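You operate a simulated robot arm through the tools that you are given. There is no shell and no other tool. Be economical: measure what you need, move in short steps, check, and stop when the job is done.

You run a simulated two-armed robot. Do the job below in one go: nothing can be reset, and whatever is moved stays where it is left.

TASK
Carry the tray onto the stitch bench in both hands; lay out the test.
Fine: Stand the head that the test card names between tray and test stand, leave the other in it, put the spacer for the set in the cup, and set the stand dial: set plus 5 mm. Set down upright: what you pick out.

Only the result counts: the job must be done as asked and must still hold three seconds after the hand-in. Knocking over, shifting, dropping, spilling or breaking anything else fails it.

THE ROBOT
Two 7-joint arms with two-finger parallel grippers on one trunk, on a base that drives. Base frame: it is fixed to the floor where the robot stands at the start and does not move with it; the origin is under the middle of the robot, x ahead of it, y to its left, z up. Lengths are in mm, angles in rad, forces in N, time in s.
The left shoulder is at the start at [30, 119, 935], the right one opposite. With the tool pointing down near the work surface each hand reaches from about 240 to 680 mm from the robot's upright axis, wherever it stands, measured 20 degrees to its own side. Places, roughly: long spacer, medium spacer, short spacer [1250, -750, 1000]; spacer cup [1000, -600, 800]; stand dial [900, -1000, 900]; stitch bench [1000, -1500, 800]; test card [1100, -900, 900]. Payload 3.43 kg a hand.
The TCP of each hand is the grasp point between the finger pads, 30 mm short of the fingertips. In the tool frame z runs along the fingers and y along their closing line. Largest opening 94 mm; finger width 28, thickness 10; the body of the gripper, 50 by 96 mm, starts 55 mm behind the TCP.
Orientation is that of the tool frame in the base frame, as a unit quaternion [x, y, z, w]. With the fingers straight down and closing along the base's y, the tool's x points along the base's -x, its y along +y and its z along -z.

THE INTERFACE
- The arms move only by the tool drive_tool. It takes "left_motion", "right_motion" or both (then of equal length, played together; a hand with none holds still); each is a list of rows, each a list of 2 entries, a list of its own where there are three numbers: the shift along the tool's x, y, z in mm, then the turn, a rotation vector about the tool's x, y, z in rad. In form: [[[dx, dy, dz], [wx, wy, wz]], ...]. A call has 1 to 20 rows; each row is the pose to reach, as a shift and turn from the pose commanded when the call began, along the tool's axes at that moment. "left_jaw" and "right_jaw" are, for a hand that has rows, the opening, from 0 (shut) to 1 (fully open), set as the call begins (left out, the last holds). Each row takes 0.2 s and may step no farther than 50 mm and 0.15 rad from the row before; otherwise, or with a gripper value out of range, the whole call is refused. A pose out of reach is approached as far as the arm can. The call stops where the force on the tool passes 40 N (or 10 N more than at its start, if that is more) or the arm is blocked; 0.2 s more then pass. Each finger travels about 72 mm/s and halts on what it meets, pressing with about 24 N; the grip force reading is that of the motor and also rises with nothing between the fingers. The clock runs only during rows and for 0.2 s after the last one: add rows that repeat a pose to give the fingers time. It gives the time, the measured TCP pose, the force on the tool (base axes), the opening and the grip force at its end, in the units of the frame above (readings bear some noise), with the torque about the TCP (base axes, N m) and any sound that the robot's microphone picked up.
- Cameras (640 x 400 px; columns grow to the right, rows downward): "scene" is now at [37.5, -7.8, 1629.1]; the picture's right is [-0.10, -0.99, 0.00], its down [-0.84, 0.09, -0.53] and it looks along [0.53, -0.05, -0.85] (base axes); focal length 270 px, centre (320, 200). "left" rides on the left gripper at [76, -14, -102] in its tool frame; the picture's right is [0.18, 0.98, 0.00], its down [-0.75, 0.14, -0.64] and it looks along [-0.63, 0.12, 0.77] (tool axes); focal length 243 px, centre (320, 200). "right" rides on the right gripper at [76, 14, -103] in its tool frame; the picture's right is [-0.18, 0.98, 0.00], its down [-0.75, -0.14, -0.64] and it looks along [-0.63, -0.12, 0.77] (tool axes); focal length 243 px, centre (320, 200). There is no depth. A picture from a camera that has moved, and an enlarged one, comes with that camera's place and axes in the base frame and with its lens.
- camera(camera): a new picture of that camera. It takes no simulated time.
- move_column(by): slides the trunk up (or, below 0, down) by that many mm; the arms and the scene camera ride with it, the base frame stays. It gives what a move gives, with no picture.
- roll_base(legs): drives the robot by 1 to 6 legs, each [ahead, turn to the left] in mm and rad, along the robot's own axes; the way and the turn of a leg run together, so that a leg with both is an arc; at most 1500 mm and 3.142 rad a leg. The arms and the cameras ride along, it lands a little off, and it stops where it bumps. It gives what a move gives.
- turn_head(pan, tilt): turns the head with the scene camera to pan (to the left, within 2.496 rad either way) and tilt (down, from -0.506 to 1.204), counted from straight ahead of the robot. It gives what a move gives.
- inspect(camera, box): a new picture of the part [left, top, right, bottom] of that camera's present view, enlarged. It takes no simulated time.
- finish_job(): hands the job in; it is judged then, once.

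Go step by step. Nothing tells you exact positions but the pictures and the camera data: compare them with the known pose of the tool, close in by small moves and look again before you grip or let go. The budget is 120 turns and 92 pictures, counting those below and the enlarged ones. Unless the task says otherwise, let go and move clear before handing in, and close with one line.

The tools are called after "Request:" as a command line: name --argument value ..., lists and objects as JSON in quotes. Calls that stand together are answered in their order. drive_tool: Moves the arms, as the interface text tells. Its arguments: {"type":"object","properties":{"left_motion":{"type":"array","items":{"type":"array"}},"left_jaw":{"type":"number"},"right_motion":{"type":"array","items":{"type":"array"}},"right_jaw":{"type":"number"}},"required":[]} The other tools are called the same way: move_column (by) slides the trunk up or down; roll_base (legs) drives the base; turn_head (pan, tilt) turns the head that bears the scene camera; camera (camera) takes a picture; inspect (camera, box) takes an enlarged picture of a part of a camera's view; finish_job () hands the job in.

At the start:

```text
t: 0.0
left_eef_pos: [445.0, 158.6, 929.6]
left_ee_rot: [0.0, 1.0, 0.0, 0.0]
left_ft_force: [-0.7, 0.7, -0.5]
left_moment: [0.0, 0.01, 0.02]
left_grip_width: 93.9
left_grip_force: 0.1
right_eef_pos: [359.0, -236.5, 942.4]
right_ee_rot: [0.0, 1.0, 0.001, 0.001]
right_ft_force: [0.4, 0.1, 0.1]
right_moment: [-0.01, -0.01, 0.01]
right_grip_width: 94.3
right_grip_force: 0.0
trunk travel left (down, up): [-200.0, 210.0]
robot x, y, heading: [1.6, -0.1, -0.003]
head pan, tilt: [-0.101, 1.009]
```

scene: 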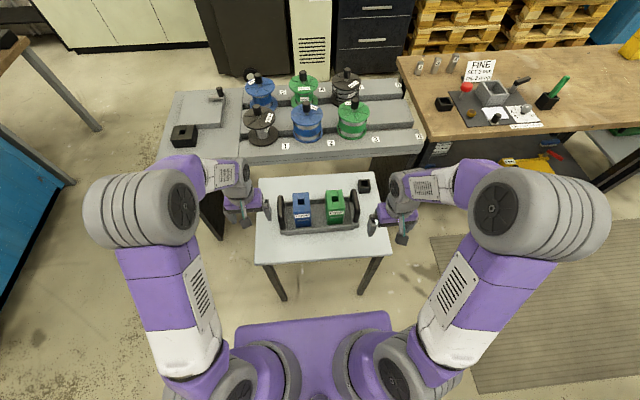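
right: 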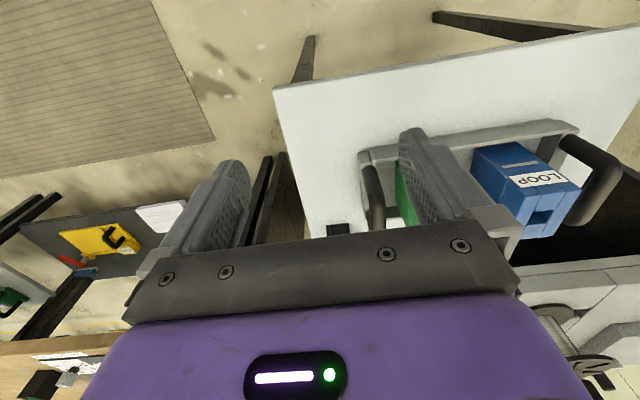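
left: 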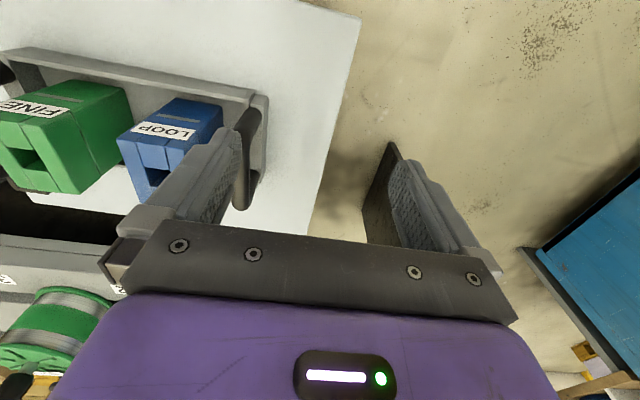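

I see a tray with two heads (blue LOOP, green FINE) on a small white table ahead, and the wooden stitch bench on the right with card, stand and spacers. First I look closer at the card and bench.

Request:
inspect --camera "scene" --box '[400, 40, 600, 165]'

Request:
inspect --camera "scene" --box '[240, 160, 400, 260]'

Request:
turn_head --pan -0.75 --tilt 0.6

Request:
camera --camera "scene"

```text
3.20 times, centred on (500, 102) of scene
camera zoom: at [37.5, -7.8, 1629.1], right [-0.1, -0.99, 0.0], down [-0.84, 0.09, -0.53], along [0.53, -0.05, -0.85], focal length 865 px, centre (-256, 512)
```

zoom: 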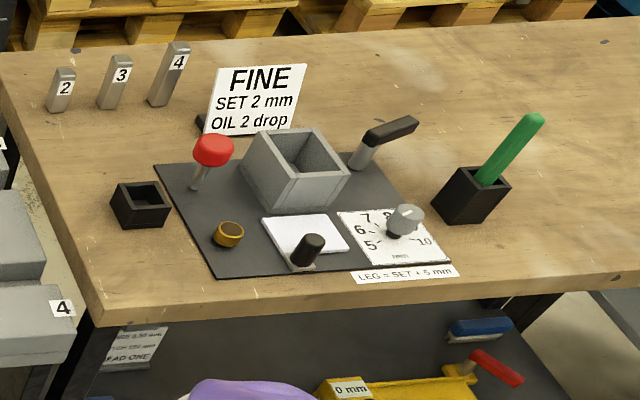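

```text
4.00 times, centred on (320, 210) of scene
camera zoom: at [37.5, -7.8, 1629.1], right [-0.1, -0.99, 0.0], down [-0.84, 0.09, -0.53], along [0.53, -0.05, -0.85], focal length 1081 px, centre (320, 160)
```

zoom: 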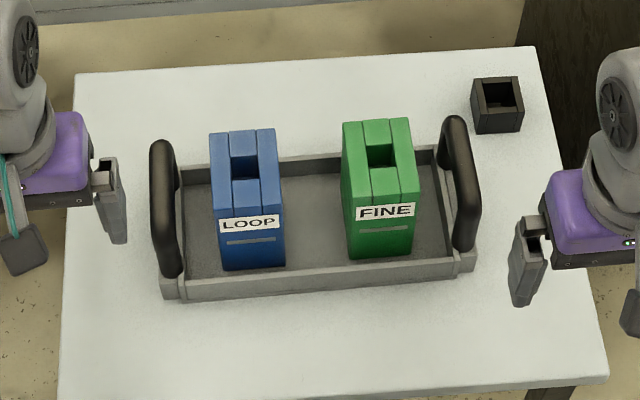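

```text
t: 1.0
left_eef_pos: [443.4, 157.4, 931.0]
left_ee_rot: [0.0, 1.0, -0.001, 0.0]
left_ft_force: [-0.1, -0.3, -0.2]
left_moment: [0.02, 0.0, -0.02]
left_grip_width: 93.8
left_grip_force: 0.0
right_eef_pos: [358.5, -235.7, 941.2]
right_ee_rot: [0.0, 1.0, 0.0, -0.001]
right_ft_force: [0.2, 0.9, -0.1]
right_moment: [-0.03, -0.01, 0.02]
right_grip_width: 94.0
right_grip_force: 0.1
trunk travel left (down, up): [-200.0, 210.0]
robot x, y, heading: [-5.1, 1.6, 0.002]
head pan, tilt: [-0.75, 0.6]
```

```text
86 pictures are left
camera scene: at [33.5, -61.1, 1661.7], right [-0.68, -0.73, 0.0], down [-0.41, 0.39, -0.82], along [0.6, -0.56, -0.57], focal length 270 px, centre (320, 200)
```

scene: 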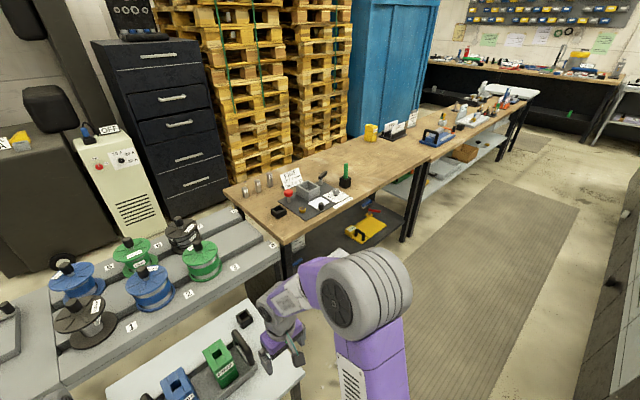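

The card says FINE, set 2 mm: FINE head out, spacer 2 in the cup, dial to 7. The tray handles are at about (538, 87, 770) and (536, -186, 770), so I bring both hands above them with jaws partly open.

Request:
drive_tool --left_motion '[[[-19, -14, 6], [0, 0, 0]], [[-38, -28, 12], [0, 0, 0]], [[-57, -42, 18], [0, 0, 0]], [[-76, -56, 24], [0, 0, 0]], [[-95, -70, 30], [0, 0, 0]]]' --right_motion '[[[-36, 10, 8], [0, 0, 0]], [[-72, 20, 16], [0, 0, 0]], [[-108, 30, 24], [0, 0, 0]], [[-144, 40, 32], [0, 0, 0]], [[-178, 50, 40], [0, 0, 0]]]' --left_jaw 0.5 --right_jaw 0.5

Request:
camera --camera "left"

Request:
camera --camera "right"

Request:
turn_head --pan 0.0 --tilt 1.0

Request:
inspect --camera "scene" --box '[220, 110, 420, 235]'

```text
t: 2.2
left_eef_pos: [541.4, 90.0, 900.4]
left_ee_rot: [0.001, 1.0, 0.001, 0.0]
left_ft_force: [0.1, -0.8, -0.7]
left_moment: [-0.03, -0.01, 0.01]
left_grip_width: 46.9
left_grip_force: 0.0
right_eef_pos: [537.8, -186.5, 899.8]
right_ee_rot: [-0.001, 1.0, 0.0, -0.001]
right_ft_force: [0.6, -0.8, 0.8]
right_moment: [0.02, 0.01, 0.0]
right_grip_width: 46.8
right_grip_force: 0.1
trunk travel left (down, up): [-200.0, 210.0]
robot x, y, heading: [-1.5, 2.9, 0.002]
head pan, tilt: [-0.75, 0.6]
```

```text
85 pictures are left
camera left: at [464.4, 75.5, 1003.0], right [-0.18, 0.98, 0.0], down [0.75, 0.14, 0.64], along [0.63, 0.12, -0.77], focal length 243 px, centre (320, 200)
```

left: 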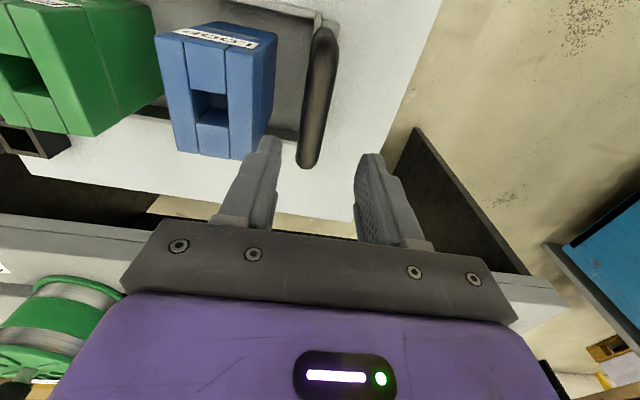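

```text
84 pictures are left
camera right: at [461.9, -171.8, 1004.1], right [0.18, 0.98, 0.0], down [0.75, -0.14, 0.64], along [0.63, -0.12, -0.77], focal length 243 px, centre (320, 200)
```

right: 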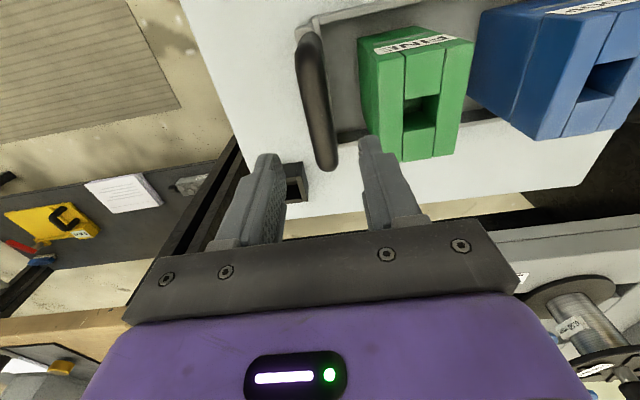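

```text
t: 3.3
left_eef_pos: [540.0, 89.0, 901.3]
left_ee_rot: [0.0, 1.0, 0.0, 0.001]
left_ft_force: [0.4, 1.4, 0.2]
left_moment: [0.02, 0.02, 0.0]
left_grip_width: 47.0
left_grip_force: 0.0
right_eef_pos: [537.2, -185.6, 902.3]
right_ee_rot: [0.0, 1.0, 0.0, 0.0]
right_ft_force: [0.6, 0.2, 0.2]
right_moment: [-0.04, 0.01, 0.0]
right_grip_width: 47.0
right_grip_force: 0.0
trunk travel left (down, up): [-200.0, 210.0]
robot x, y, heading: [-0.2, -1.8, 0.0]
head pan, tilt: [0.0, 1.0]
```

```text
3.20 times, centred on (320, 172) of scene
camera zoom: at [38.5, -1.0, 1629.7], right [0.0, -1.0, 0.0], down [-0.84, 0.0, -0.54], along [0.54, 0.0, -0.84], focal length 865 px, centre (320, 288)
```

zoom: 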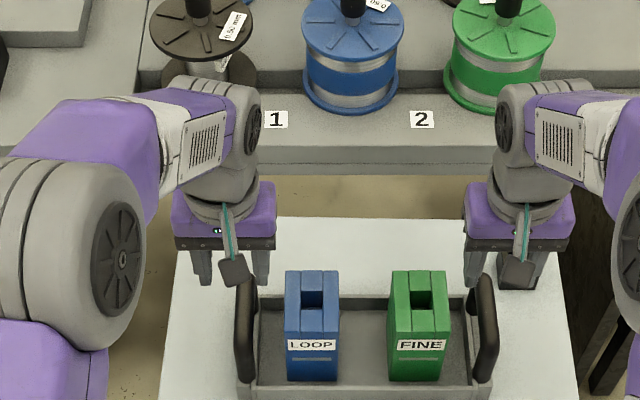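

Bars are at about y=+87 and y=-191 at z≈768. The heads stand tall (about 845) close to them, so I lean both hands outward by 0.22 rad, narrow the jaws, and come partway down.

Request:
drive_tool --left_motion '[[[-2, -1, 0], [0.11, 0, 0]], [[-5, -2, 0], [0.22, 0, 0]], [[-5, -2, 40], [0.22, 0, 0]], [[-5, -2, 80], [0.22, 0, 0]]]' --right_motion '[[[-4, -3, 0], [-0.11, 0, 0]], [[-8, -5, 0], [-0.22, 0, 0]], [[-8, -5, 40], [-0.22, 0, 0]], [[-8, -5, 82], [-0.22, 0, 0]]]' --left_jaw 0.42 --right_jaw 0.42

Request:
camera --camera "left"

Request:
camera --camera "right"

Request:
inspect --camera "scene" --box '[240, 160, 400, 260]'

```text
t: 4.3
left_eef_pos: [544.1, 88.2, 819.3]
left_ee_rot: [0.0, 0.994, -0.11, 0.0]
left_ft_force: [-0.2, 0.4, 0.1]
left_moment: [0.0, 0.03, -0.02]
left_grip_width: 39.5
left_grip_force: 0.0
right_eef_pos: [546.2, -190.8, 818.1]
right_ee_rot: [0.0, 0.994, 0.11, 0.0]
right_ft_force: [0.2, 0.7, 0.5]
right_moment: [-0.01, 0.03, 0.04]
right_grip_width: 39.8
right_grip_force: 0.1
trunk travel left (down, up): [-200.0, 210.0]
robot x, y, heading: [0.9, 1.3, -0.004]
head pan, tilt: [0.0, 1.0]
```

```text
82 pictures are left
camera left: at [468.4, 97.8, 923.8], right [-0.18, 0.96, -0.21], down [0.75, 0.28, 0.6], along [0.63, -0.05, -0.77], focal length 243 px, centre (320, 200)
```

left: 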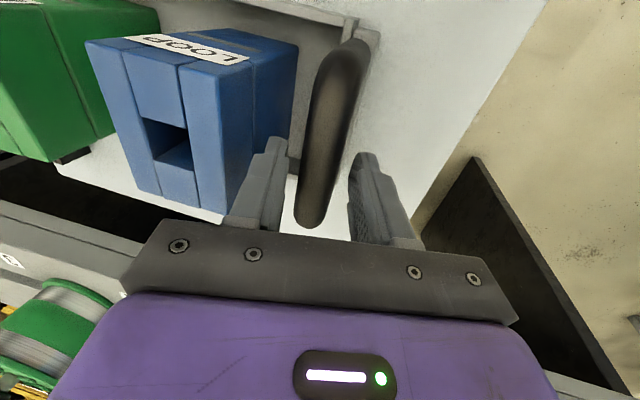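

```text
81 pictures are left
camera right: at [469.4, -199.2, 922.4], right [0.18, 0.96, 0.22], down [0.75, -0.28, 0.6], along [0.63, 0.05, -0.77], focal length 243 px, centre (320, 200)
```

right: 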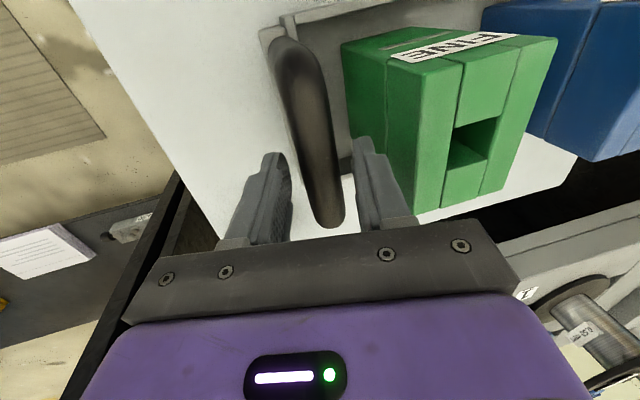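

```text
4.00 times, centred on (320, 210) of scene
camera zoom: at [39.5, -0.9, 1629.6], right [0.0, -1.0, 0.0], down [-0.84, 0.0, -0.54], along [0.54, 0.0, -0.84], focal length 1081 px, centre (320, 160)
```

zoom: 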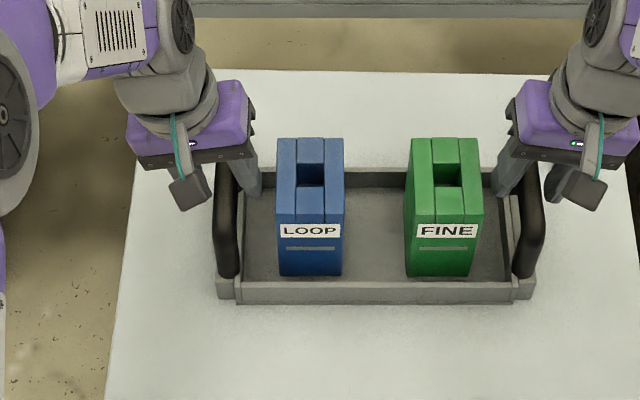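

The bars lie between the fingers of both hands; I lower vertically the last 45 mm, then close.

Request:
drive_tool --left_motion '[[[0, 3, 15], [0, 0, 0]], [[0, 6, 30], [0, 0, 0]], [[0, 8.8, 44], [0, 0, 0]]]' --right_motion '[[[0, -2.5, 14.5], [0, 0, 0]], [[0, -5, 29], [0, 0, 0]], [[0, -7.6, 43.4], [0, 0, 0]]]'

Request:
camera --camera "left"

Request:
camera --camera "right"

```text
t: 5.1
left_eef_pos: [545.9, 84.3, 775.5]
left_ee_rot: [0.0, 0.994, -0.111, 0.0]
left_ft_force: [1.1, -3.2, 1.7]
left_moment: [0.07, 0.04, 0.03]
left_grip_width: 41.5
left_grip_force: 2.1
right_eef_pos: [544.5, -188.2, 776.7]
right_ee_rot: [0.0, 0.994, 0.111, 0.0]
right_ft_force: [-0.3, 3.6, 1.1]
right_moment: [-0.1, 0.06, -0.05]
right_grip_width: 41.6
right_grip_force: 1.8
trunk travel left (down, up): [-200.0, 210.0]
robot x, y, heading: [0.9, -0.7, -0.001]
head pan, tilt: [0.0, 1.0]
```

```text
79 pictures are left
camera left: at [468.6, 94.6, 879.9], right [-0.18, 0.96, -0.22], down [0.75, 0.28, 0.6], along [0.63, -0.05, -0.77], focal length 243 px, centre (320, 200)
```

left: 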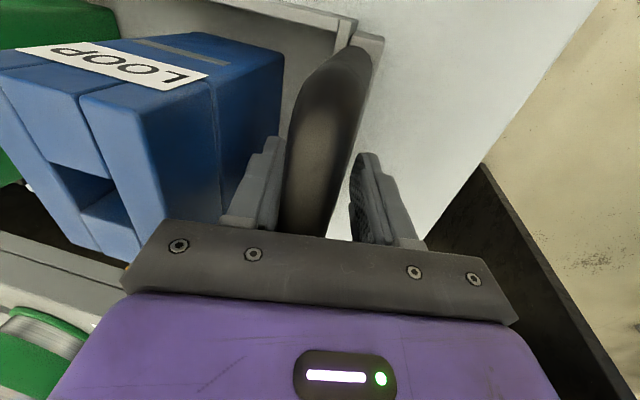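

```text
78 pictures are left
camera right: at [468.5, -196.9, 880.1], right [0.18, 0.96, 0.22], down [0.75, -0.28, 0.6], along [0.63, 0.05, -0.77], focal length 243 px, centre (320, 200)
```

right: 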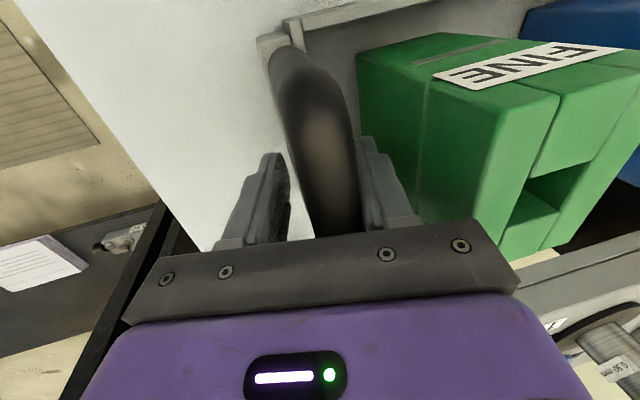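

The inner finger just touches each bar, so I shift each hand a few mm inward and then close.

Request:
drive_tool --left_motion '[[[0, -6, 0], [0, 0, 0]]]' --right_motion '[[[0, 6, 0], [0, 0, 0]]]'

Request:
drive_tool --left_motion '[[[0, 0, 0], [0, 0, 0]], [[0, 0, 0], [0, 0, 0]], [[0, 0, 0], [0, 0, 0]]]' --right_motion '[[[0, 0, 0], [0, 0, 0]], [[0, 0, 0], [0, 0, 0]], [[0, 0, 0], [0, 0, 0]]]' --left_jaw 0 --right_jaw 0

Request:
camera --camera "scene"

```text
t: 5.5
left_eef_pos: [544.4, 80.3, 775.1]
left_ee_rot: [0.0, 0.994, -0.11, 0.0]
left_ft_force: [-0.2, 0.1, -0.1]
left_moment: [-0.01, -0.01, -0.01]
left_grip_width: 39.4
left_grip_force: 0.1
right_eef_pos: [544.5, -183.7, 776.5]
right_ee_rot: [0.0, 0.994, 0.11, 0.0]
right_ft_force: [-0.3, 0.0, 1.6]
right_moment: [0.01, 0.0, 0.02]
right_grip_width: 39.6
right_grip_force: 0.2
trunk travel left (down, up): [-200.0, 210.0]
robot x, y, heading: [-1.0, 2.6, -0.0]
head pan, tilt: [0.0, 1.0]
```

```text
t: 6.3
left_eef_pos: [545.2, 77.7, 778.4]
left_ee_rot: [0.001, 0.994, -0.111, 0.001]
left_ft_force: [2.2, -16.6, -0.7]
left_moment: [0.47, 0.01, 0.15]
left_grip_width: 26.1
left_grip_force: 23.4
right_eef_pos: [546.0, -180.7, 778.4]
right_ee_rot: [-0.002, 0.994, 0.111, 0.0]
right_ft_force: [-1.8, 19.0, 4.7]
right_moment: [-0.53, 0.0, -0.22]
right_grip_width: 26.3
right_grip_force: 23.8
trunk travel left (down, up): [-200.0, 210.0]
robot x, y, heading: [2.5, -2.9, 0.006]
head pan, tilt: [0.0, 1.0]
```

```text
77 pictures are left
camera scene: at [38.4, -0.2, 1629.7], right [0.0, -1.0, 0.0], down [-0.84, 0.0, -0.54], along [0.54, 0.0, -0.84], focal length 270 px, centre (320, 200)
```

scene: 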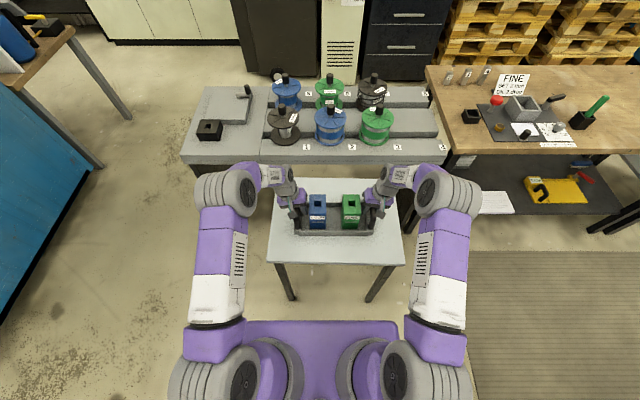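

Both handles are gripped (26 mm). I relieve the side squeeze by 3 mm each and lift with the trunk.

Request:
drive_tool --left_motion '[[[0, -3, 0], [0, 0, 0]]]' --right_motion '[[[0, 3, 0], [0, 0, 0]]]'

Request:
move_column --by 40

Request:
camera --camera "scene"

```text
t: 6.7
left_eef_pos: [545.2, 77.9, 777.8]
left_ee_rot: [0.0, 0.994, -0.11, 0.0]
left_ft_force: [-4.3, -8.7, 2.8]
left_moment: [0.15, -0.5, 0.13]
left_grip_width: 26.1
left_grip_force: 23.9
right_eef_pos: [545.2, -181.2, 777.2]
right_ee_rot: [0.0, 0.994, 0.109, 0.0]
right_ft_force: [2.2, 11.9, -0.6]
right_moment: [-0.29, 0.58, -0.01]
right_grip_width: 26.4
right_grip_force: 24.3
trunk travel left (down, up): [-200.0, 210.0]
robot x, y, heading: [3.7, -4.2, -0.0]
head pan, tilt: [0.0, 1.0]
```

```text
t: 7.6
left_eef_pos: [546.0, 77.0, 816.7]
left_ee_rot: [0.0, 0.994, -0.108, -0.001]
left_ft_force: [-1.0, -6.8, -11.6]
left_moment: [0.09, 0.06, 0.03]
left_grip_width: 26.1
left_grip_force: 24.0
right_eef_pos: [546.4, -181.2, 816.3]
right_ee_rot: [-0.001, 0.994, 0.109, 0.0]
right_ft_force: [0.8, 6.8, -12.1]
right_moment: [-0.14, -0.17, -0.19]
right_grip_width: 26.3
right_grip_force: 23.9
trunk travel left (down, up): [-240.0, 170.0]
robot x, y, heading: [1.6, 5.2, 0.005]
head pan, tilt: [0.0, 1.0]
```

```text
76 pictures are left
camera scene: at [41.3, -1.2, 1669.5], right [0.0, -1.0, 0.0], down [-0.84, 0.0, -0.54], along [0.54, 0.0, -0.84], focal length 270 px, centre (320, 200)
```

scene: 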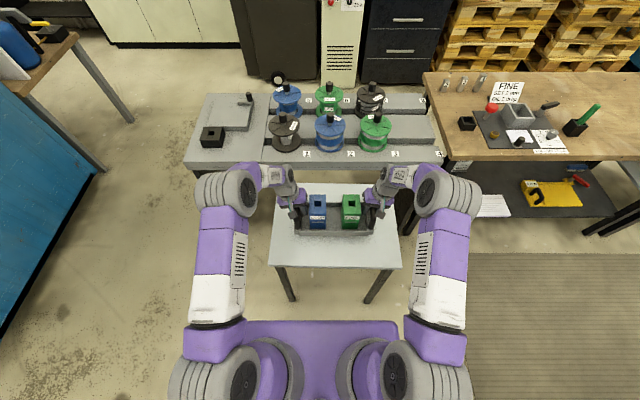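

The tray is lifted cleanly (about 12 N per hand). I raise the trunk more, back away from the table and turn right toward the bench aisle.

Request:
move_column --by 130

Request:
roll_base --legs '[[-350, 0], [0, -1.5708]]'

Request:
turn_head --pan 0.6 --tilt 0.75

Request:
camera --camera "scene"

```text
t: 9.1
left_eef_pos: [545.9, 76.7, 945.5]
left_ee_rot: [0.0, 0.994, -0.109, 0.0]
left_ft_force: [-0.6, -0.7, -11.1]
left_moment: [-0.12, 0.09, -0.01]
left_grip_width: 26.4
left_grip_force: 24.0
right_eef_pos: [545.4, -181.7, 945.6]
right_ee_rot: [-0.001, 0.994, 0.11, -0.001]
right_ft_force: [0.3, -0.4, -12.0]
right_moment: [0.06, -0.19, -0.22]
right_grip_width: 26.2
right_grip_force: 23.9
trunk travel left (down, up): [-370.0, 40.0]
robot x, y, heading: [0.1, -1.2, -0.0]
head pan, tilt: [0.0, 1.0]
```

```text
t: 14.3
left_eef_pos: [-89.6, -484.9, 941.7]
left_ee_rot: [0.572, 0.814, -0.081, -0.063]
left_ft_force: [0.9, 2.6, -10.4]
left_moment: [-0.36, -0.13, 0.19]
left_grip_width: 25.9
left_grip_force: 24.1
right_eef_pos: [-333.9, -574.1, 945.5]
right_ee_rot: [0.566, 0.817, 0.09, 0.061]
right_ft_force: [-0.4, -2.0, -12.4]
right_moment: [0.27, -0.05, -0.58]
right_grip_width: 26.4
right_grip_force: 23.9
trunk travel left (down, up): [-370.0, 40.0]
robot x, y, heading: [-351.3, -0.4, -1.234]
head pan, tilt: [0.0, 1.0]
stopped in leg 2: the force on the tool passed its limit at 83 N (the readings are from after the stop); the commanded pose is now the measured one
```

```text
t: 15.3
left_eef_pos: [-89.7, -486.8, 943.9]
left_ee_rot: [0.573, 0.813, -0.083, -0.061]
left_ft_force: [0.7, 1.2, -11.0]
left_moment: [-0.03, 0.15, 0.1]
left_grip_width: 26.1
left_grip_force: 23.5
right_eef_pos: [-333.4, -575.5, 946.8]
right_ee_rot: [0.566, 0.817, 0.088, 0.062]
right_ft_force: [-0.7, -3.1, -12.6]
right_moment: [-0.12, -0.15, -0.57]
right_grip_width: 26.2
right_grip_force: 24.0
trunk travel left (down, up): [-370.0, 40.0]
robot x, y, heading: [-355.5, -1.5, -1.229]
head pan, tilt: [0.6, 0.75]
```

```text
75 pictures are left
camera scene: at [-294.9, -24.9, 1818.6], right [-0.59, -0.81, 0.0], down [-0.55, 0.4, -0.73], along [0.59, -0.43, -0.68], focal length 270 px, centre (320, 200)
```

scene: 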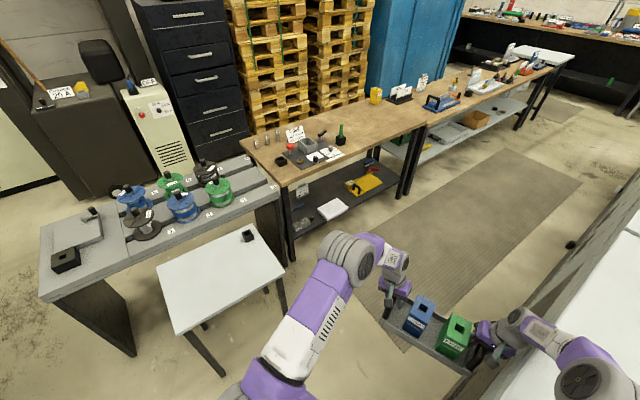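

The turn stopped on contact: there's a white counter behind at about x=-430, and the right arm met it. I look that way before freeing it.

Request:
turn_head --pan -0.5 --tilt 0.8

Request:
camera --camera "scene"

```text
t: 16.6
left_eef_pos: [-90.0, -488.1, 943.9]
left_ee_rot: [0.573, 0.813, -0.083, -0.062]
left_ft_force: [2.0, 3.9, -11.1]
left_moment: [-0.19, 0.06, 0.12]
left_grip_width: 26.0
left_grip_force: 23.9
right_eef_pos: [-332.0, -574.2, 948.3]
right_ee_rot: [0.565, 0.818, 0.089, 0.062]
right_ft_force: [-2.3, -3.6, -13.2]
right_moment: [0.09, -0.13, -0.49]
right_grip_width: 26.5
right_grip_force: 24.4
trunk travel left (down, up): [-370.0, 40.0]
robot x, y, heading: [-353.2, -0.8, -1.233]
head pan, tilt: [-0.499, 0.799]
```

```text
74 pictures are left
camera scene: at [-374.4, -55.7, 1814.7], right [-0.99, 0.16, 0.0], down [0.11, 0.71, -0.7], along [-0.11, -0.69, -0.72], focal length 270 px, centre (320, 200)
```

scene: 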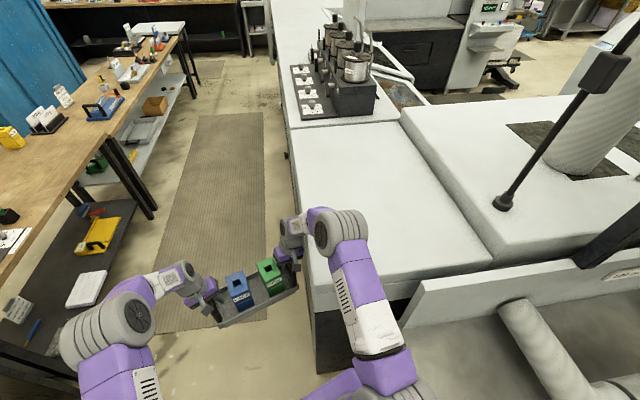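

Nothing on the counter was touched. I turn back left, drive forward diagonally into the middle of the aisle.

Request:
roll_base --legs '[[0, 0.4], [550, 0]]'

Request:
turn_head --pan 0.0 --tilt 0.8

Request:
camera --camera "scene"

```text
t: 21.0
left_eef_pos: [458.0, -746.8, 944.3]
left_ee_rot: [0.394, 0.913, -0.093, -0.043]
left_ft_force: [0.9, 1.3, -10.9]
left_moment: [-0.21, -0.1, 0.15]
left_grip_width: 26.3
left_grip_force: 23.8
right_eef_pos: [269.3, -925.7, 946.2]
right_ee_rot: [0.388, 0.915, 0.101, 0.043]
right_ft_force: [0.2, -0.9, -13.4]
right_moment: [0.07, -0.06, -0.54]
right_grip_width: 26.1
right_grip_force: 24.8
trunk travel left (down, up): [-370.0, 40.0]
robot x, y, heading: [21.7, -404.9, -0.822]
head pan, tilt: [-0.499, 0.799]
```

```text
t: 21.9
left_eef_pos: [456.4, -747.4, 943.7]
left_ee_rot: [0.394, 0.913, -0.093, -0.043]
left_ft_force: [-1.7, -0.3, -10.8]
left_moment: [-0.19, -0.15, 0.25]
left_grip_width: 26.2
left_grip_force: 23.5
right_eef_pos: [267.6, -925.7, 947.2]
right_ee_rot: [0.386, 0.916, 0.1, 0.044]
right_ft_force: [1.4, 0.7, -12.3]
right_moment: [0.08, 0.06, -0.55]
right_grip_width: 26.3
right_grip_force: 23.4
trunk travel left (down, up): [-370.0, 40.0]
robot x, y, heading: [23.3, -405.4, -0.815]
head pan, tilt: [0.0, 0.799]
```

```text
73 pictures are left
camera scene: at [57.4, -446.7, 1814.7], right [-0.73, -0.68, 0.0], down [-0.49, 0.53, -0.7], along [0.47, -0.51, -0.72], focal length 270 px, centre (320, 200)
```

scene: 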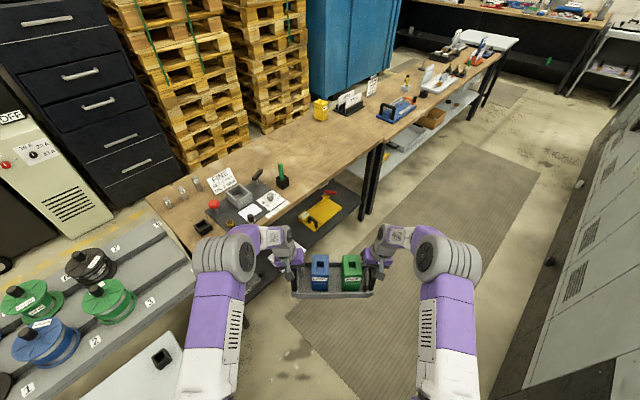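

All stable. The bench is at about z=800 with its near edge at x≈790. I align along the aisle, drive to y≈-1450, and turn to face the bench.

Request:
roll_base --legs '[[0, -0.755], [1045, 0], [0, 1.5708]]'

Request:
camera --camera "scene"

```text
t: 33.1
left_eef_pos: [572.6, -1372.8, 943.3]
left_ee_rot: [0.005, 0.995, -0.102, -0.003]
left_ft_force: [-1.3, 1.8, -11.3]
left_moment: [-0.17, -0.24, 0.13]
left_grip_width: 26.2
left_grip_force: 24.2
right_eef_pos: [569.8, -1632.6, 946.3]
right_ee_rot: [-0.002, 0.994, 0.109, 0.001]
right_ft_force: [2.4, -1.5, -12.9]
right_moment: [0.11, 0.16, -0.47]
right_grip_width: 26.2
right_grip_force: 24.6
trunk travel left (down, up): [-370.0, 40.0]
robot x, y, heading: [25.8, -1450.7, -0.009]
head pan, tilt: [0.0, 0.799]
```

```text
72 pictures are left
camera scene: at [77.3, -1452.9, 1814.7], right [-0.01, -1.0, 0.0], down [-0.72, 0.01, -0.7], along [0.7, -0.01, -0.72], focal length 270 px, centre (320, 200)
```

scene: 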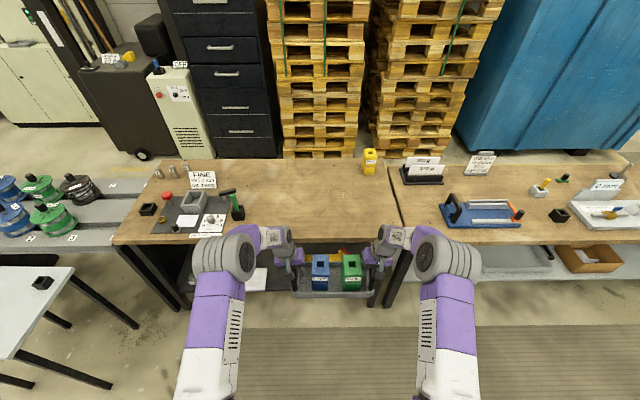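

The bench spans x 802–1434, y -528 to -1830, with a clear area ahead. I drive forward so the tray sits at about x=915.

Request:
roll_base --legs '[[345, 0.009]]'

Request:
camera --camera "scene"

Request:
camera --camera "left"

Request:
camera --camera "right"

```text
t: 35.3
left_eef_pos: [913.8, -1374.7, 943.1]
left_ee_rot: [0.002, 0.995, -0.103, -0.004]
left_ft_force: [-1.9, -0.7, -11.3]
left_moment: [-0.02, -0.11, 0.16]
left_grip_width: 26.3
left_grip_force: 23.6
right_eef_pos: [912.3, -1633.3, 947.1]
right_ee_rot: [-0.004, 0.994, 0.109, -0.001]
right_ft_force: [1.6, 1.0, -13.3]
right_moment: [0.04, 0.01, -0.51]
right_grip_width: 26.5
right_grip_force: 23.7
trunk travel left (down, up): [-370.0, 40.0]
robot x, y, heading: [365.0, -1456.5, -0.012]
head pan, tilt: [0.0, 0.799]
```

```text
71 pictures are left
camera scene: at [419.0, -1456.7, 1814.7], right [-0.01, -1.0, 0.0], down [-0.72, 0.01, -0.7], along [0.7, -0.01, -0.72], focal length 270 px, centre (320, 200)
```

scene: 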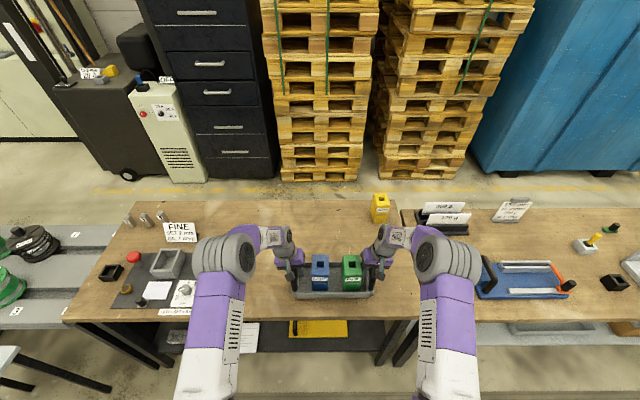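

```text
70 pictures are left
camera left: at [837.3, -1366.2, 1048.4], right [-0.18, 0.96, -0.2], down [0.76, 0.27, 0.59], along [0.63, -0.04, -0.78], focal length 243 px, centre (320, 200)
```

left: 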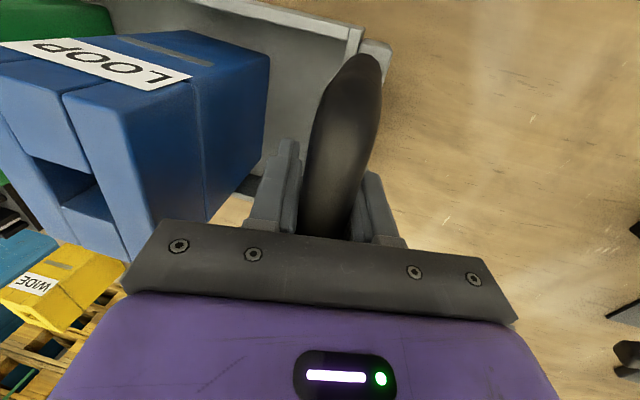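

```text
69 pictures are left
camera right: at [835.8, -1643.3, 1050.5], right [0.17, 0.96, 0.21], down [0.76, -0.27, 0.6], along [0.63, 0.06, -0.77], focal length 243 px, centre (320, 200)
```

right: 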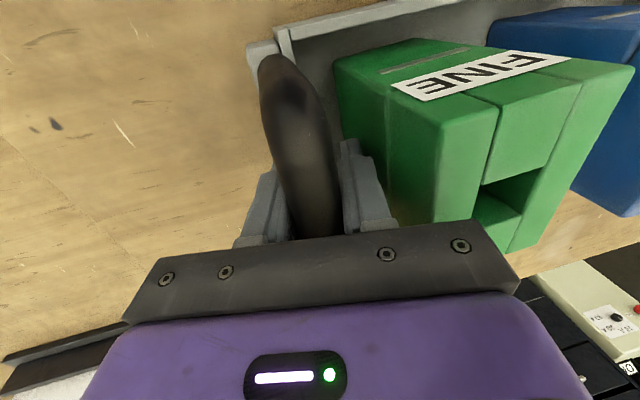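

The tray hovers over clear bench. I level the left hand slightly and lower the trunk toward the bench.

Request:
drive_tool --left_motion '[[[0, -0.6, -3], [0, 0, 0]]]'

Request:
move_column --by -48

Request:
camera --camera "scene"

```text
t: 35.7
left_eef_pos: [911.3, -1373.5, 947.2]
left_ee_rot: [0.002, 0.995, -0.103, -0.004]
left_ft_force: [-1.4, -2.6, -11.8]
left_moment: [0.03, -0.27, 0.25]
left_grip_width: 26.1
left_grip_force: 24.3
right_eef_pos: [910.1, -1634.0, 947.0]
right_ee_rot: [-0.004, 0.994, 0.109, 0.001]
right_ft_force: [1.7, 2.3, -12.7]
right_moment: [0.05, 0.17, -0.54]
right_grip_width: 26.1
right_grip_force: 23.8
trunk travel left (down, up): [-370.0, 40.0]
robot x, y, heading: [366.3, -1454.6, -0.009]
head pan, tilt: [0.0, 0.799]
```

```text
t: 36.5
left_eef_pos: [914.3, -1376.4, 910.2]
left_ee_rot: [0.002, 0.994, -0.105, 0.005]
left_ft_force: [-7.0, 2.3, 15.7]
left_moment: [0.61, 0.57, 0.17]
left_grip_width: 26.4
left_grip_force: 24.6
right_eef_pos: [913.6, -1630.9, 910.8]
right_ee_rot: [-0.004, 0.994, 0.111, 0.008]
right_ft_force: [-6.6, -0.7, 16.3]
right_moment: [-0.6, 0.73, -0.38]
right_grip_width: 26.6
right_grip_force: 24.2
trunk travel left (down, up): [-323.0, 87.0]
robot x, y, heading: [366.2, -1452.9, -0.012]
head pan, tilt: [0.0, 0.799]
stopped: the force on the tool passed its limit at 44 N (the readings are from after the stop); the commanded pose is now the measured one
```

```text
68 pictures are left
camera scene: at [410.0, -1455.7, 1767.7], right [-0.01, -1.0, 0.0], down [-0.71, 0.01, -0.7], along [0.7, -0.01, -0.71], focal length 270 px, centre (320, 200)
```

scene: 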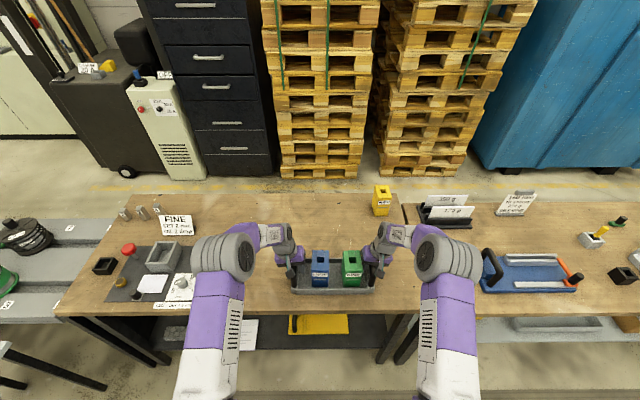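

The tray is on the bench (contact at TCP z≈910). I open the jaws to 40 mm and look.

Request:
drive_tool --left_motion '[[[0, 0, 0], [0, 0, 0]], [[0, 0, 0], [0, 0, 0]]]' --right_motion '[[[0, 0, 0], [0, 0, 0]], [[0, 0, 0], [0, 0, 0]]]' --left_jaw 0.42 --right_jaw 0.42

Request:
inspect --camera "scene" --box '[240, 220, 400, 320]'

```text
t: 37.1
left_eef_pos: [912.8, -1378.1, 911.5]
left_ee_rot: [0.004, 0.994, -0.107, 0.006]
left_ft_force: [-6.4, -10.3, 19.9]
left_moment: [0.01, 0.33, 0.16]
left_grip_width: 31.6
left_grip_force: 0.1
right_eef_pos: [912.6, -1630.6, 910.7]
right_ee_rot: [-0.003, 0.994, 0.111, 0.01]
right_ft_force: [-8.3, 9.4, 25.5]
right_moment: [-0.07, 0.63, -0.27]
right_grip_width: 30.8
right_grip_force: 0.1
trunk travel left (down, up): [-323.0, 87.0]
robot x, y, heading: [367.5, -1453.2, -0.01]
head pan, tilt: [0.0, 0.799]
```

```text
4.00 times, centred on (320, 270) of scene
camera zoom: at [409.0, -1455.9, 1767.9], right [-0.01, -1.0, 0.0], down [-0.71, 0.01, -0.7], along [0.7, -0.01, -0.71], focal length 1081 px, centre (320, -80)
```

zoom: 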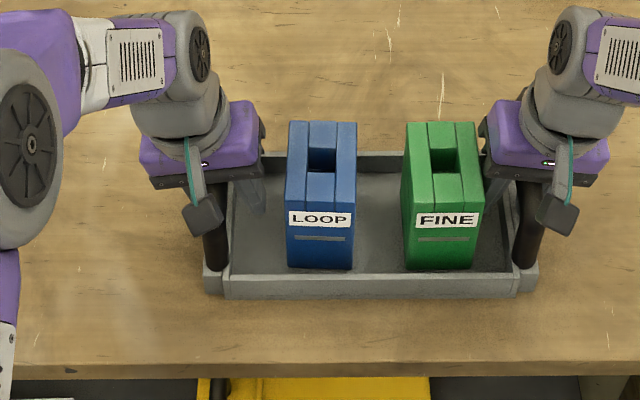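

The jaws are still opening; I let them finish and read the force again.

Request:
drive_tool --left_motion '[[[0, -2, 0], [0, 0, 0]], [[0, -3, 0], [0, 0, 0]], [[0, -3, 0], [0, 0, 0]]]' --right_motion '[[[0, 2, 0], [0, 0, 0]], [[0, 3, 0], [0, 0, 0]], [[0, 3, 0], [0, 0, 0]]]' --left_jaw 0.42 --right_jaw 0.42

Request:
camera --camera "left"

Request:
camera --camera "right"

```text
t: 37.9
left_eef_pos: [914.5, -1379.2, 910.8]
left_ee_rot: [0.002, 0.994, -0.105, 0.007]
left_ft_force: [-1.4, -7.3, 20.8]
left_moment: [0.18, 0.28, 0.04]
left_grip_width: 32.9
left_grip_force: 0.1
right_eef_pos: [913.9, -1629.9, 910.5]
right_ee_rot: [-0.005, 0.994, 0.109, 0.011]
right_ft_force: [-5.4, 4.8, 30.6]
right_moment: [-0.47, 0.52, -0.18]
right_grip_width: 33.0
right_grip_force: 0.1
trunk travel left (down, up): [-323.0, 87.0]
robot x, y, heading: [369.4, -1455.3, -0.008]
head pan, tilt: [0.0, 0.799]
```

```text
66 pictures are left
camera left: at [835.9, -1369.7, 1013.7], right [-0.18, 0.96, -0.21], down [0.75, 0.27, 0.61], along [0.64, -0.05, -0.77], focal length 243 px, centre (320, 200)
```

left: 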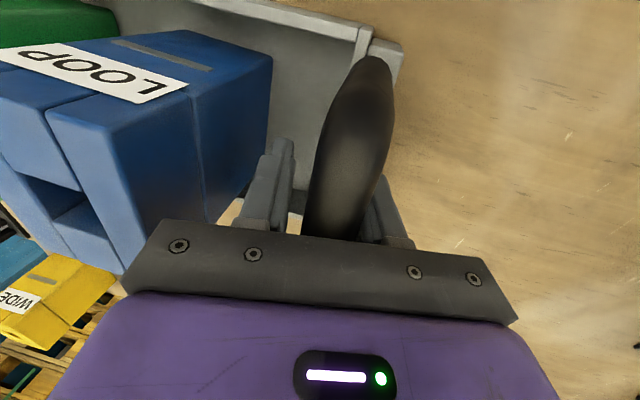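

```text
65 pictures are left
camera right: at [834.7, -1638.6, 1012.8], right [0.17, 0.96, 0.22], down [0.74, -0.27, 0.61], along [0.65, 0.06, -0.76], focal length 243 px, centre (320, 200)
```

right: 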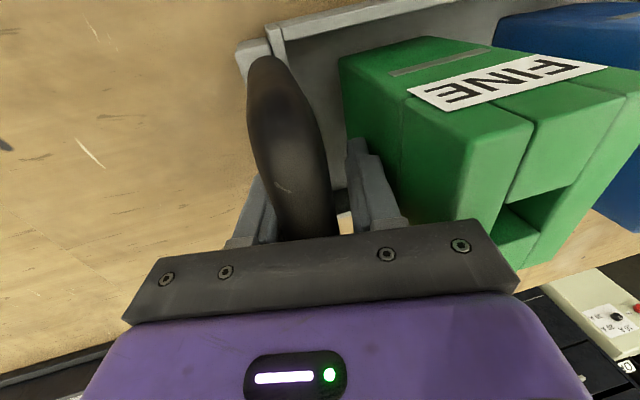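

The bar now lies against the outer fingers, so I shift the hands outward and ease upward.

Request:
drive_tool --left_motion '[[[0, 4, -1], [0, 0, 0]], [[0, 6, -3], [0, 0, 0]], [[0, 6, -3], [0, 0, 0]]]' --right_motion '[[[0, -4, -1], [0, 0, 0]], [[0, -6, -3], [0, 0, 0]], [[0, -6, -3], [0, 0, 0]]]' --left_jaw 0.42 --right_jaw 0.42

```text
t: 38.7
left_eef_pos: [914.6, -1367.8, 908.1]
left_ee_rot: [0.001, 0.995, -0.104, 0.003]
left_ft_force: [-1.6, -5.0, 1.9]
left_moment: [0.1, -0.01, 0.05]
left_grip_width: 42.5
left_grip_force: 2.4
right_eef_pos: [914.0, -1632.3, 910.7]
right_ee_rot: [-0.006, 0.994, 0.111, 0.007]
right_ft_force: [-4.1, 13.7, 21.5]
right_moment: [0.06, 0.33, -0.16]
right_grip_width: 29.2
right_grip_force: 0.2
trunk travel left (down, up): [-323.0, 87.0]
robot x, y, heading: [363.4, -1450.3, -0.008]
head pan, tilt: [0.0, 0.799]
```

The left hand is free; the right's lower (outer) fingertip seems to be pressed on the tray rim. I raise both by 8 mm so the jaw can open.

Request:
drive_tool --left_motion '[[[0, -2, -4], [0, 0, 0]], [[0, -4, -8], [0, 0, 0]], [[0, -4, -8], [0, 0, 0]]]' --right_motion '[[[0, 1, -4], [0, 0, 0]], [[0, 2, -8], [0, 0, 0]], [[0, 2, -8], [0, 0, 0]]]' --left_jaw 0.42 --right_jaw 0.42

Request:
camera --camera "right"

```text
t: 39.5
left_eef_pos: [915.3, -1374.7, 918.1]
left_ee_rot: [0.001, 0.995, -0.104, 0.004]
left_ft_force: [0.1, -1.0, -0.7]
left_moment: [-0.04, 0.03, 0.0]
left_grip_width: 39.5
left_grip_force: 0.0
right_eef_pos: [916.2, -1635.2, 917.8]
right_ee_rot: [-0.004, 0.994, 0.11, 0.007]
right_ft_force: [-1.1, -0.8, -0.1]
right_moment: [-0.01, -0.02, -0.01]
right_grip_width: 39.2
right_grip_force: 0.0
trunk travel left (down, up): [-323.0, 87.0]
robot x, y, heading: [364.1, -1453.1, -0.007]
head pan, tilt: [0.0, 0.799]
```

```text
64 pictures are left
camera right: at [837.7, -1644.8, 1019.8], right [0.17, 0.96, 0.22], down [0.75, -0.27, 0.61], along [0.64, 0.06, -0.76], focal length 243 px, centre (320, 200)
```

right: 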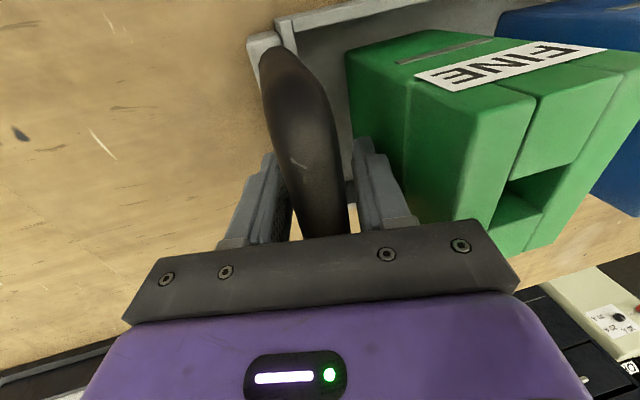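

Both hands are free. I raise them straight up clear of the handles and check the tray.

Request:
drive_tool --left_motion '[[[0, -8, -38], [0, 0, 0]], [[0, -16, -75], [0, 0, 0]], [[0, -24, -112], [0, 0, 0]]]' --right_motion '[[[0, 8, -38], [0, 0, 0]], [[0, 16, -75], [0, 0, 0]], [[0, 24, -112], [0, 0, 0]]]'

Request:
drive_tool --left_motion '[[[0, 0, 0], [-0.11, 0, 0]], [[0, 0, 0], [-0.22, 0, 0]]]' --right_motion '[[[0, -40, -10], [0.11, 0, 0]], [[20, -80, -20], [0.22, 0, 0]], [[60, -100, -20], [0.22, 0, 0]], [[100, -120, -20], [0.22, 0, 0]]]'

Request:
inspect --camera "scene" --box '[240, 220, 400, 320]'

```text
t: 40.3
left_eef_pos: [913.0, -1375.1, 1033.9]
left_ee_rot: [0.002, 0.994, -0.105, 0.004]
left_ft_force: [0.3, 0.6, -0.8]
left_moment: [0.01, -0.04, 0.02]
left_grip_width: 39.4
left_grip_force: 0.0
right_eef_pos: [911.6, -1634.9, 1033.2]
right_ee_rot: [-0.005, 0.994, 0.111, 0.008]
right_ft_force: [-0.5, 0.4, -0.2]
right_moment: [-0.02, -0.02, 0.03]
right_grip_width: 39.5
right_grip_force: 0.1
trunk travel left (down, up): [-323.0, 87.0]
robot x, y, heading: [367.6, -1458.7, -0.009]
head pan, tilt: [0.0, 0.799]
```

```text
refused: give rows for one hand, or as many for the one as for the other
```

```text
4.00 times, centred on (320, 270) of scene
camera zoom: at [414.3, -1455.9, 1767.6], right [-0.01, -1.0, 0.0], down [-0.72, 0.01, -0.7], along [0.7, -0.01, -0.72], focal length 1081 px, centre (320, -80)
```

zoom: 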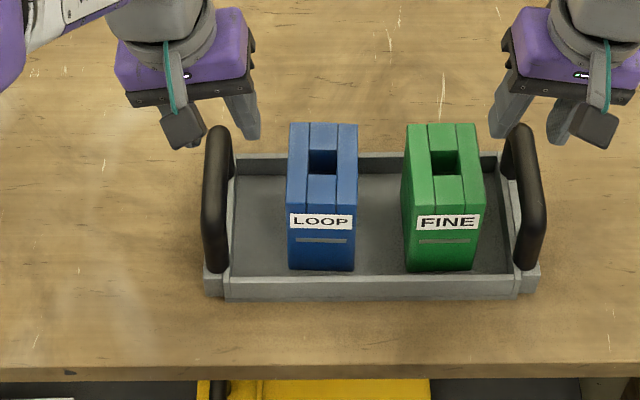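

The tray stands safely on the bench with both heads upright. FINE's top is about 63 wide in y at (898, -1565). I move the right hand away and bring the left hand upright above FINE.

Request:
drive_tool --left_motion '[[[3, -20, 0], [-0.06, 0, 0]], [[6, -60, 3], [-0.12, 0, 0]], [[9, -105, 8], [-0.18, 0, 0]], [[12, -150, 12], [-0.21, 0, 0]], [[15, -191, 16], [-0.21, 0, 0]]]' --right_motion '[[[15, -28, -20], [0.06, 0, 0]], [[40, -56, -35], [0.12, 0, 0]], [[70, -84, -50], [0.18, 0, 0]], [[90, -112, -60], [0.22, 0, 0]], [[100, -140, -62], [0.22, 0, 0]]]' --left_jaw 0.9

Request:
camera --camera "left"

Request:
inspect --camera "scene" --box '[260, 200, 420, 300]'

```text
t: 41.5
left_eef_pos: [899.1, -1565.6, 1054.9]
left_ee_rot: [0.002, 1.0, 0.0, 0.005]
left_ft_force: [0.1, -0.1, -0.5]
left_moment: [0.03, -0.04, 0.0]
left_grip_width: 84.7
left_grip_force: 0.0
right_eef_pos: [814.4, -1788.6, 1058.5]
right_ee_rot: [-0.004, 1.0, 0.001, 0.007]
right_ft_force: [-1.0, -0.6, -0.1]
right_moment: [0.05, -0.04, 0.02]
right_grip_width: 39.8
right_grip_force: 0.0
trunk travel left (down, up): [-323.0, 87.0]
robot x, y, heading: [364.1, -1455.2, -0.01]
head pan, tilt: [0.0, 0.799]
```

```text
62 pictures are left
camera left: at [822.1, -1578.9, 1157.8], right [-0.18, 0.98, 0.0], down [0.75, 0.14, 0.65], along [0.64, 0.12, -0.76], focal length 243 px, centre (320, 200)
```

left: 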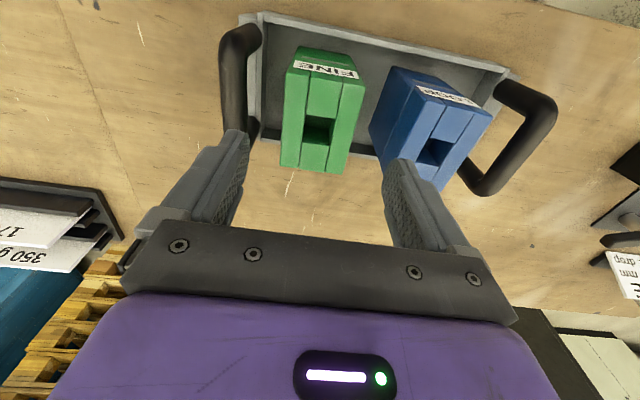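

```text
4.00 times, centred on (340, 250) of scene
camera zoom: at [415.9, -1458.5, 1767.4], right [-0.01, -1.0, 0.0], down [-0.72, 0.01, -0.7], along [0.7, -0.01, -0.72], focal length 1081 px, centre (240, 0)
```

zoom: 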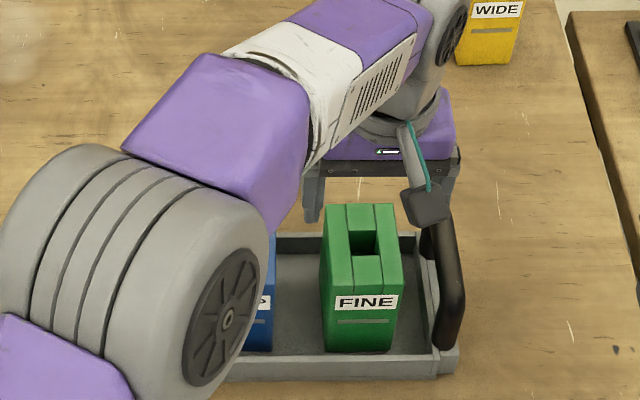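

Cross-checking, the head top is nearer z≈935 and centred at about (917, -1566). I come down to z≈985 with an 80 mm opening and look again.

Request:
drive_tool --left_motion '[[[-8, 0, 35], [0, 0, 0]], [[-17, 0, 70], [0, 0, 0]]]' --left_jaw 0.85

Request:
camera --camera "left"

Request:
inspect --camera "scene" --box '[300, 220, 400, 300]'

```text
t: 42.1
left_eef_pos: [920.0, -1564.7, 986.6]
left_ee_rot: [0.001, 1.0, -0.001, 0.003]
left_ft_force: [-0.6, 0.0, -0.8]
left_moment: [0.0, 0.01, -0.03]
left_grip_width: 80.1
left_grip_force: 0.1
right_eef_pos: [814.9, -1786.5, 1059.9]
right_ee_rot: [-0.005, 1.0, 0.0, 0.008]
right_ft_force: [0.2, -0.3, 0.4]
right_moment: [-0.02, 0.02, 0.01]
right_grip_width: 39.4
right_grip_force: 0.1
trunk travel left (down, up): [-323.0, 87.0]
robot x, y, heading: [365.9, -1455.7, -0.008]
head pan, tilt: [0.0, 0.799]
```

```text
60 pictures are left
camera left: at [841.3, -1578.2, 1088.7], right [-0.18, 0.98, 0.0], down [0.75, 0.14, 0.65], along [0.64, 0.11, -0.76], focal length 243 px, centre (320, 200)
```

left: 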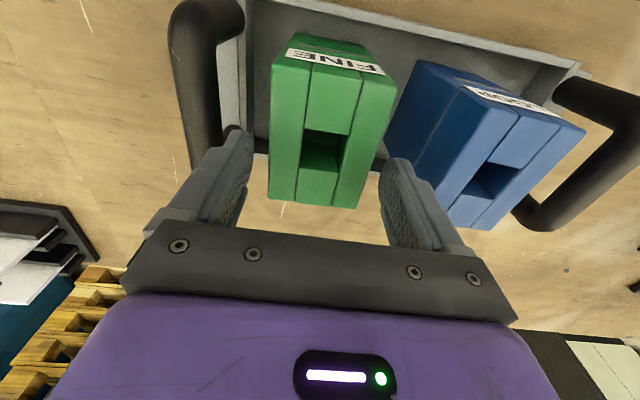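

```text
5.00 times, centred on (350, 260) of scene
camera zoom: at [416.8, -1456.2, 1767.4], right [-0.01, -1.0, 0.0], down [-0.72, 0.01, -0.7], along [0.7, -0.01, -0.72], focal length 1352 px, centre (170, -100)
```

zoom: 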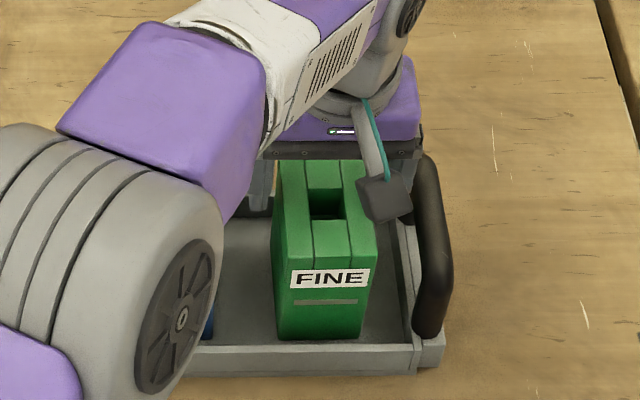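

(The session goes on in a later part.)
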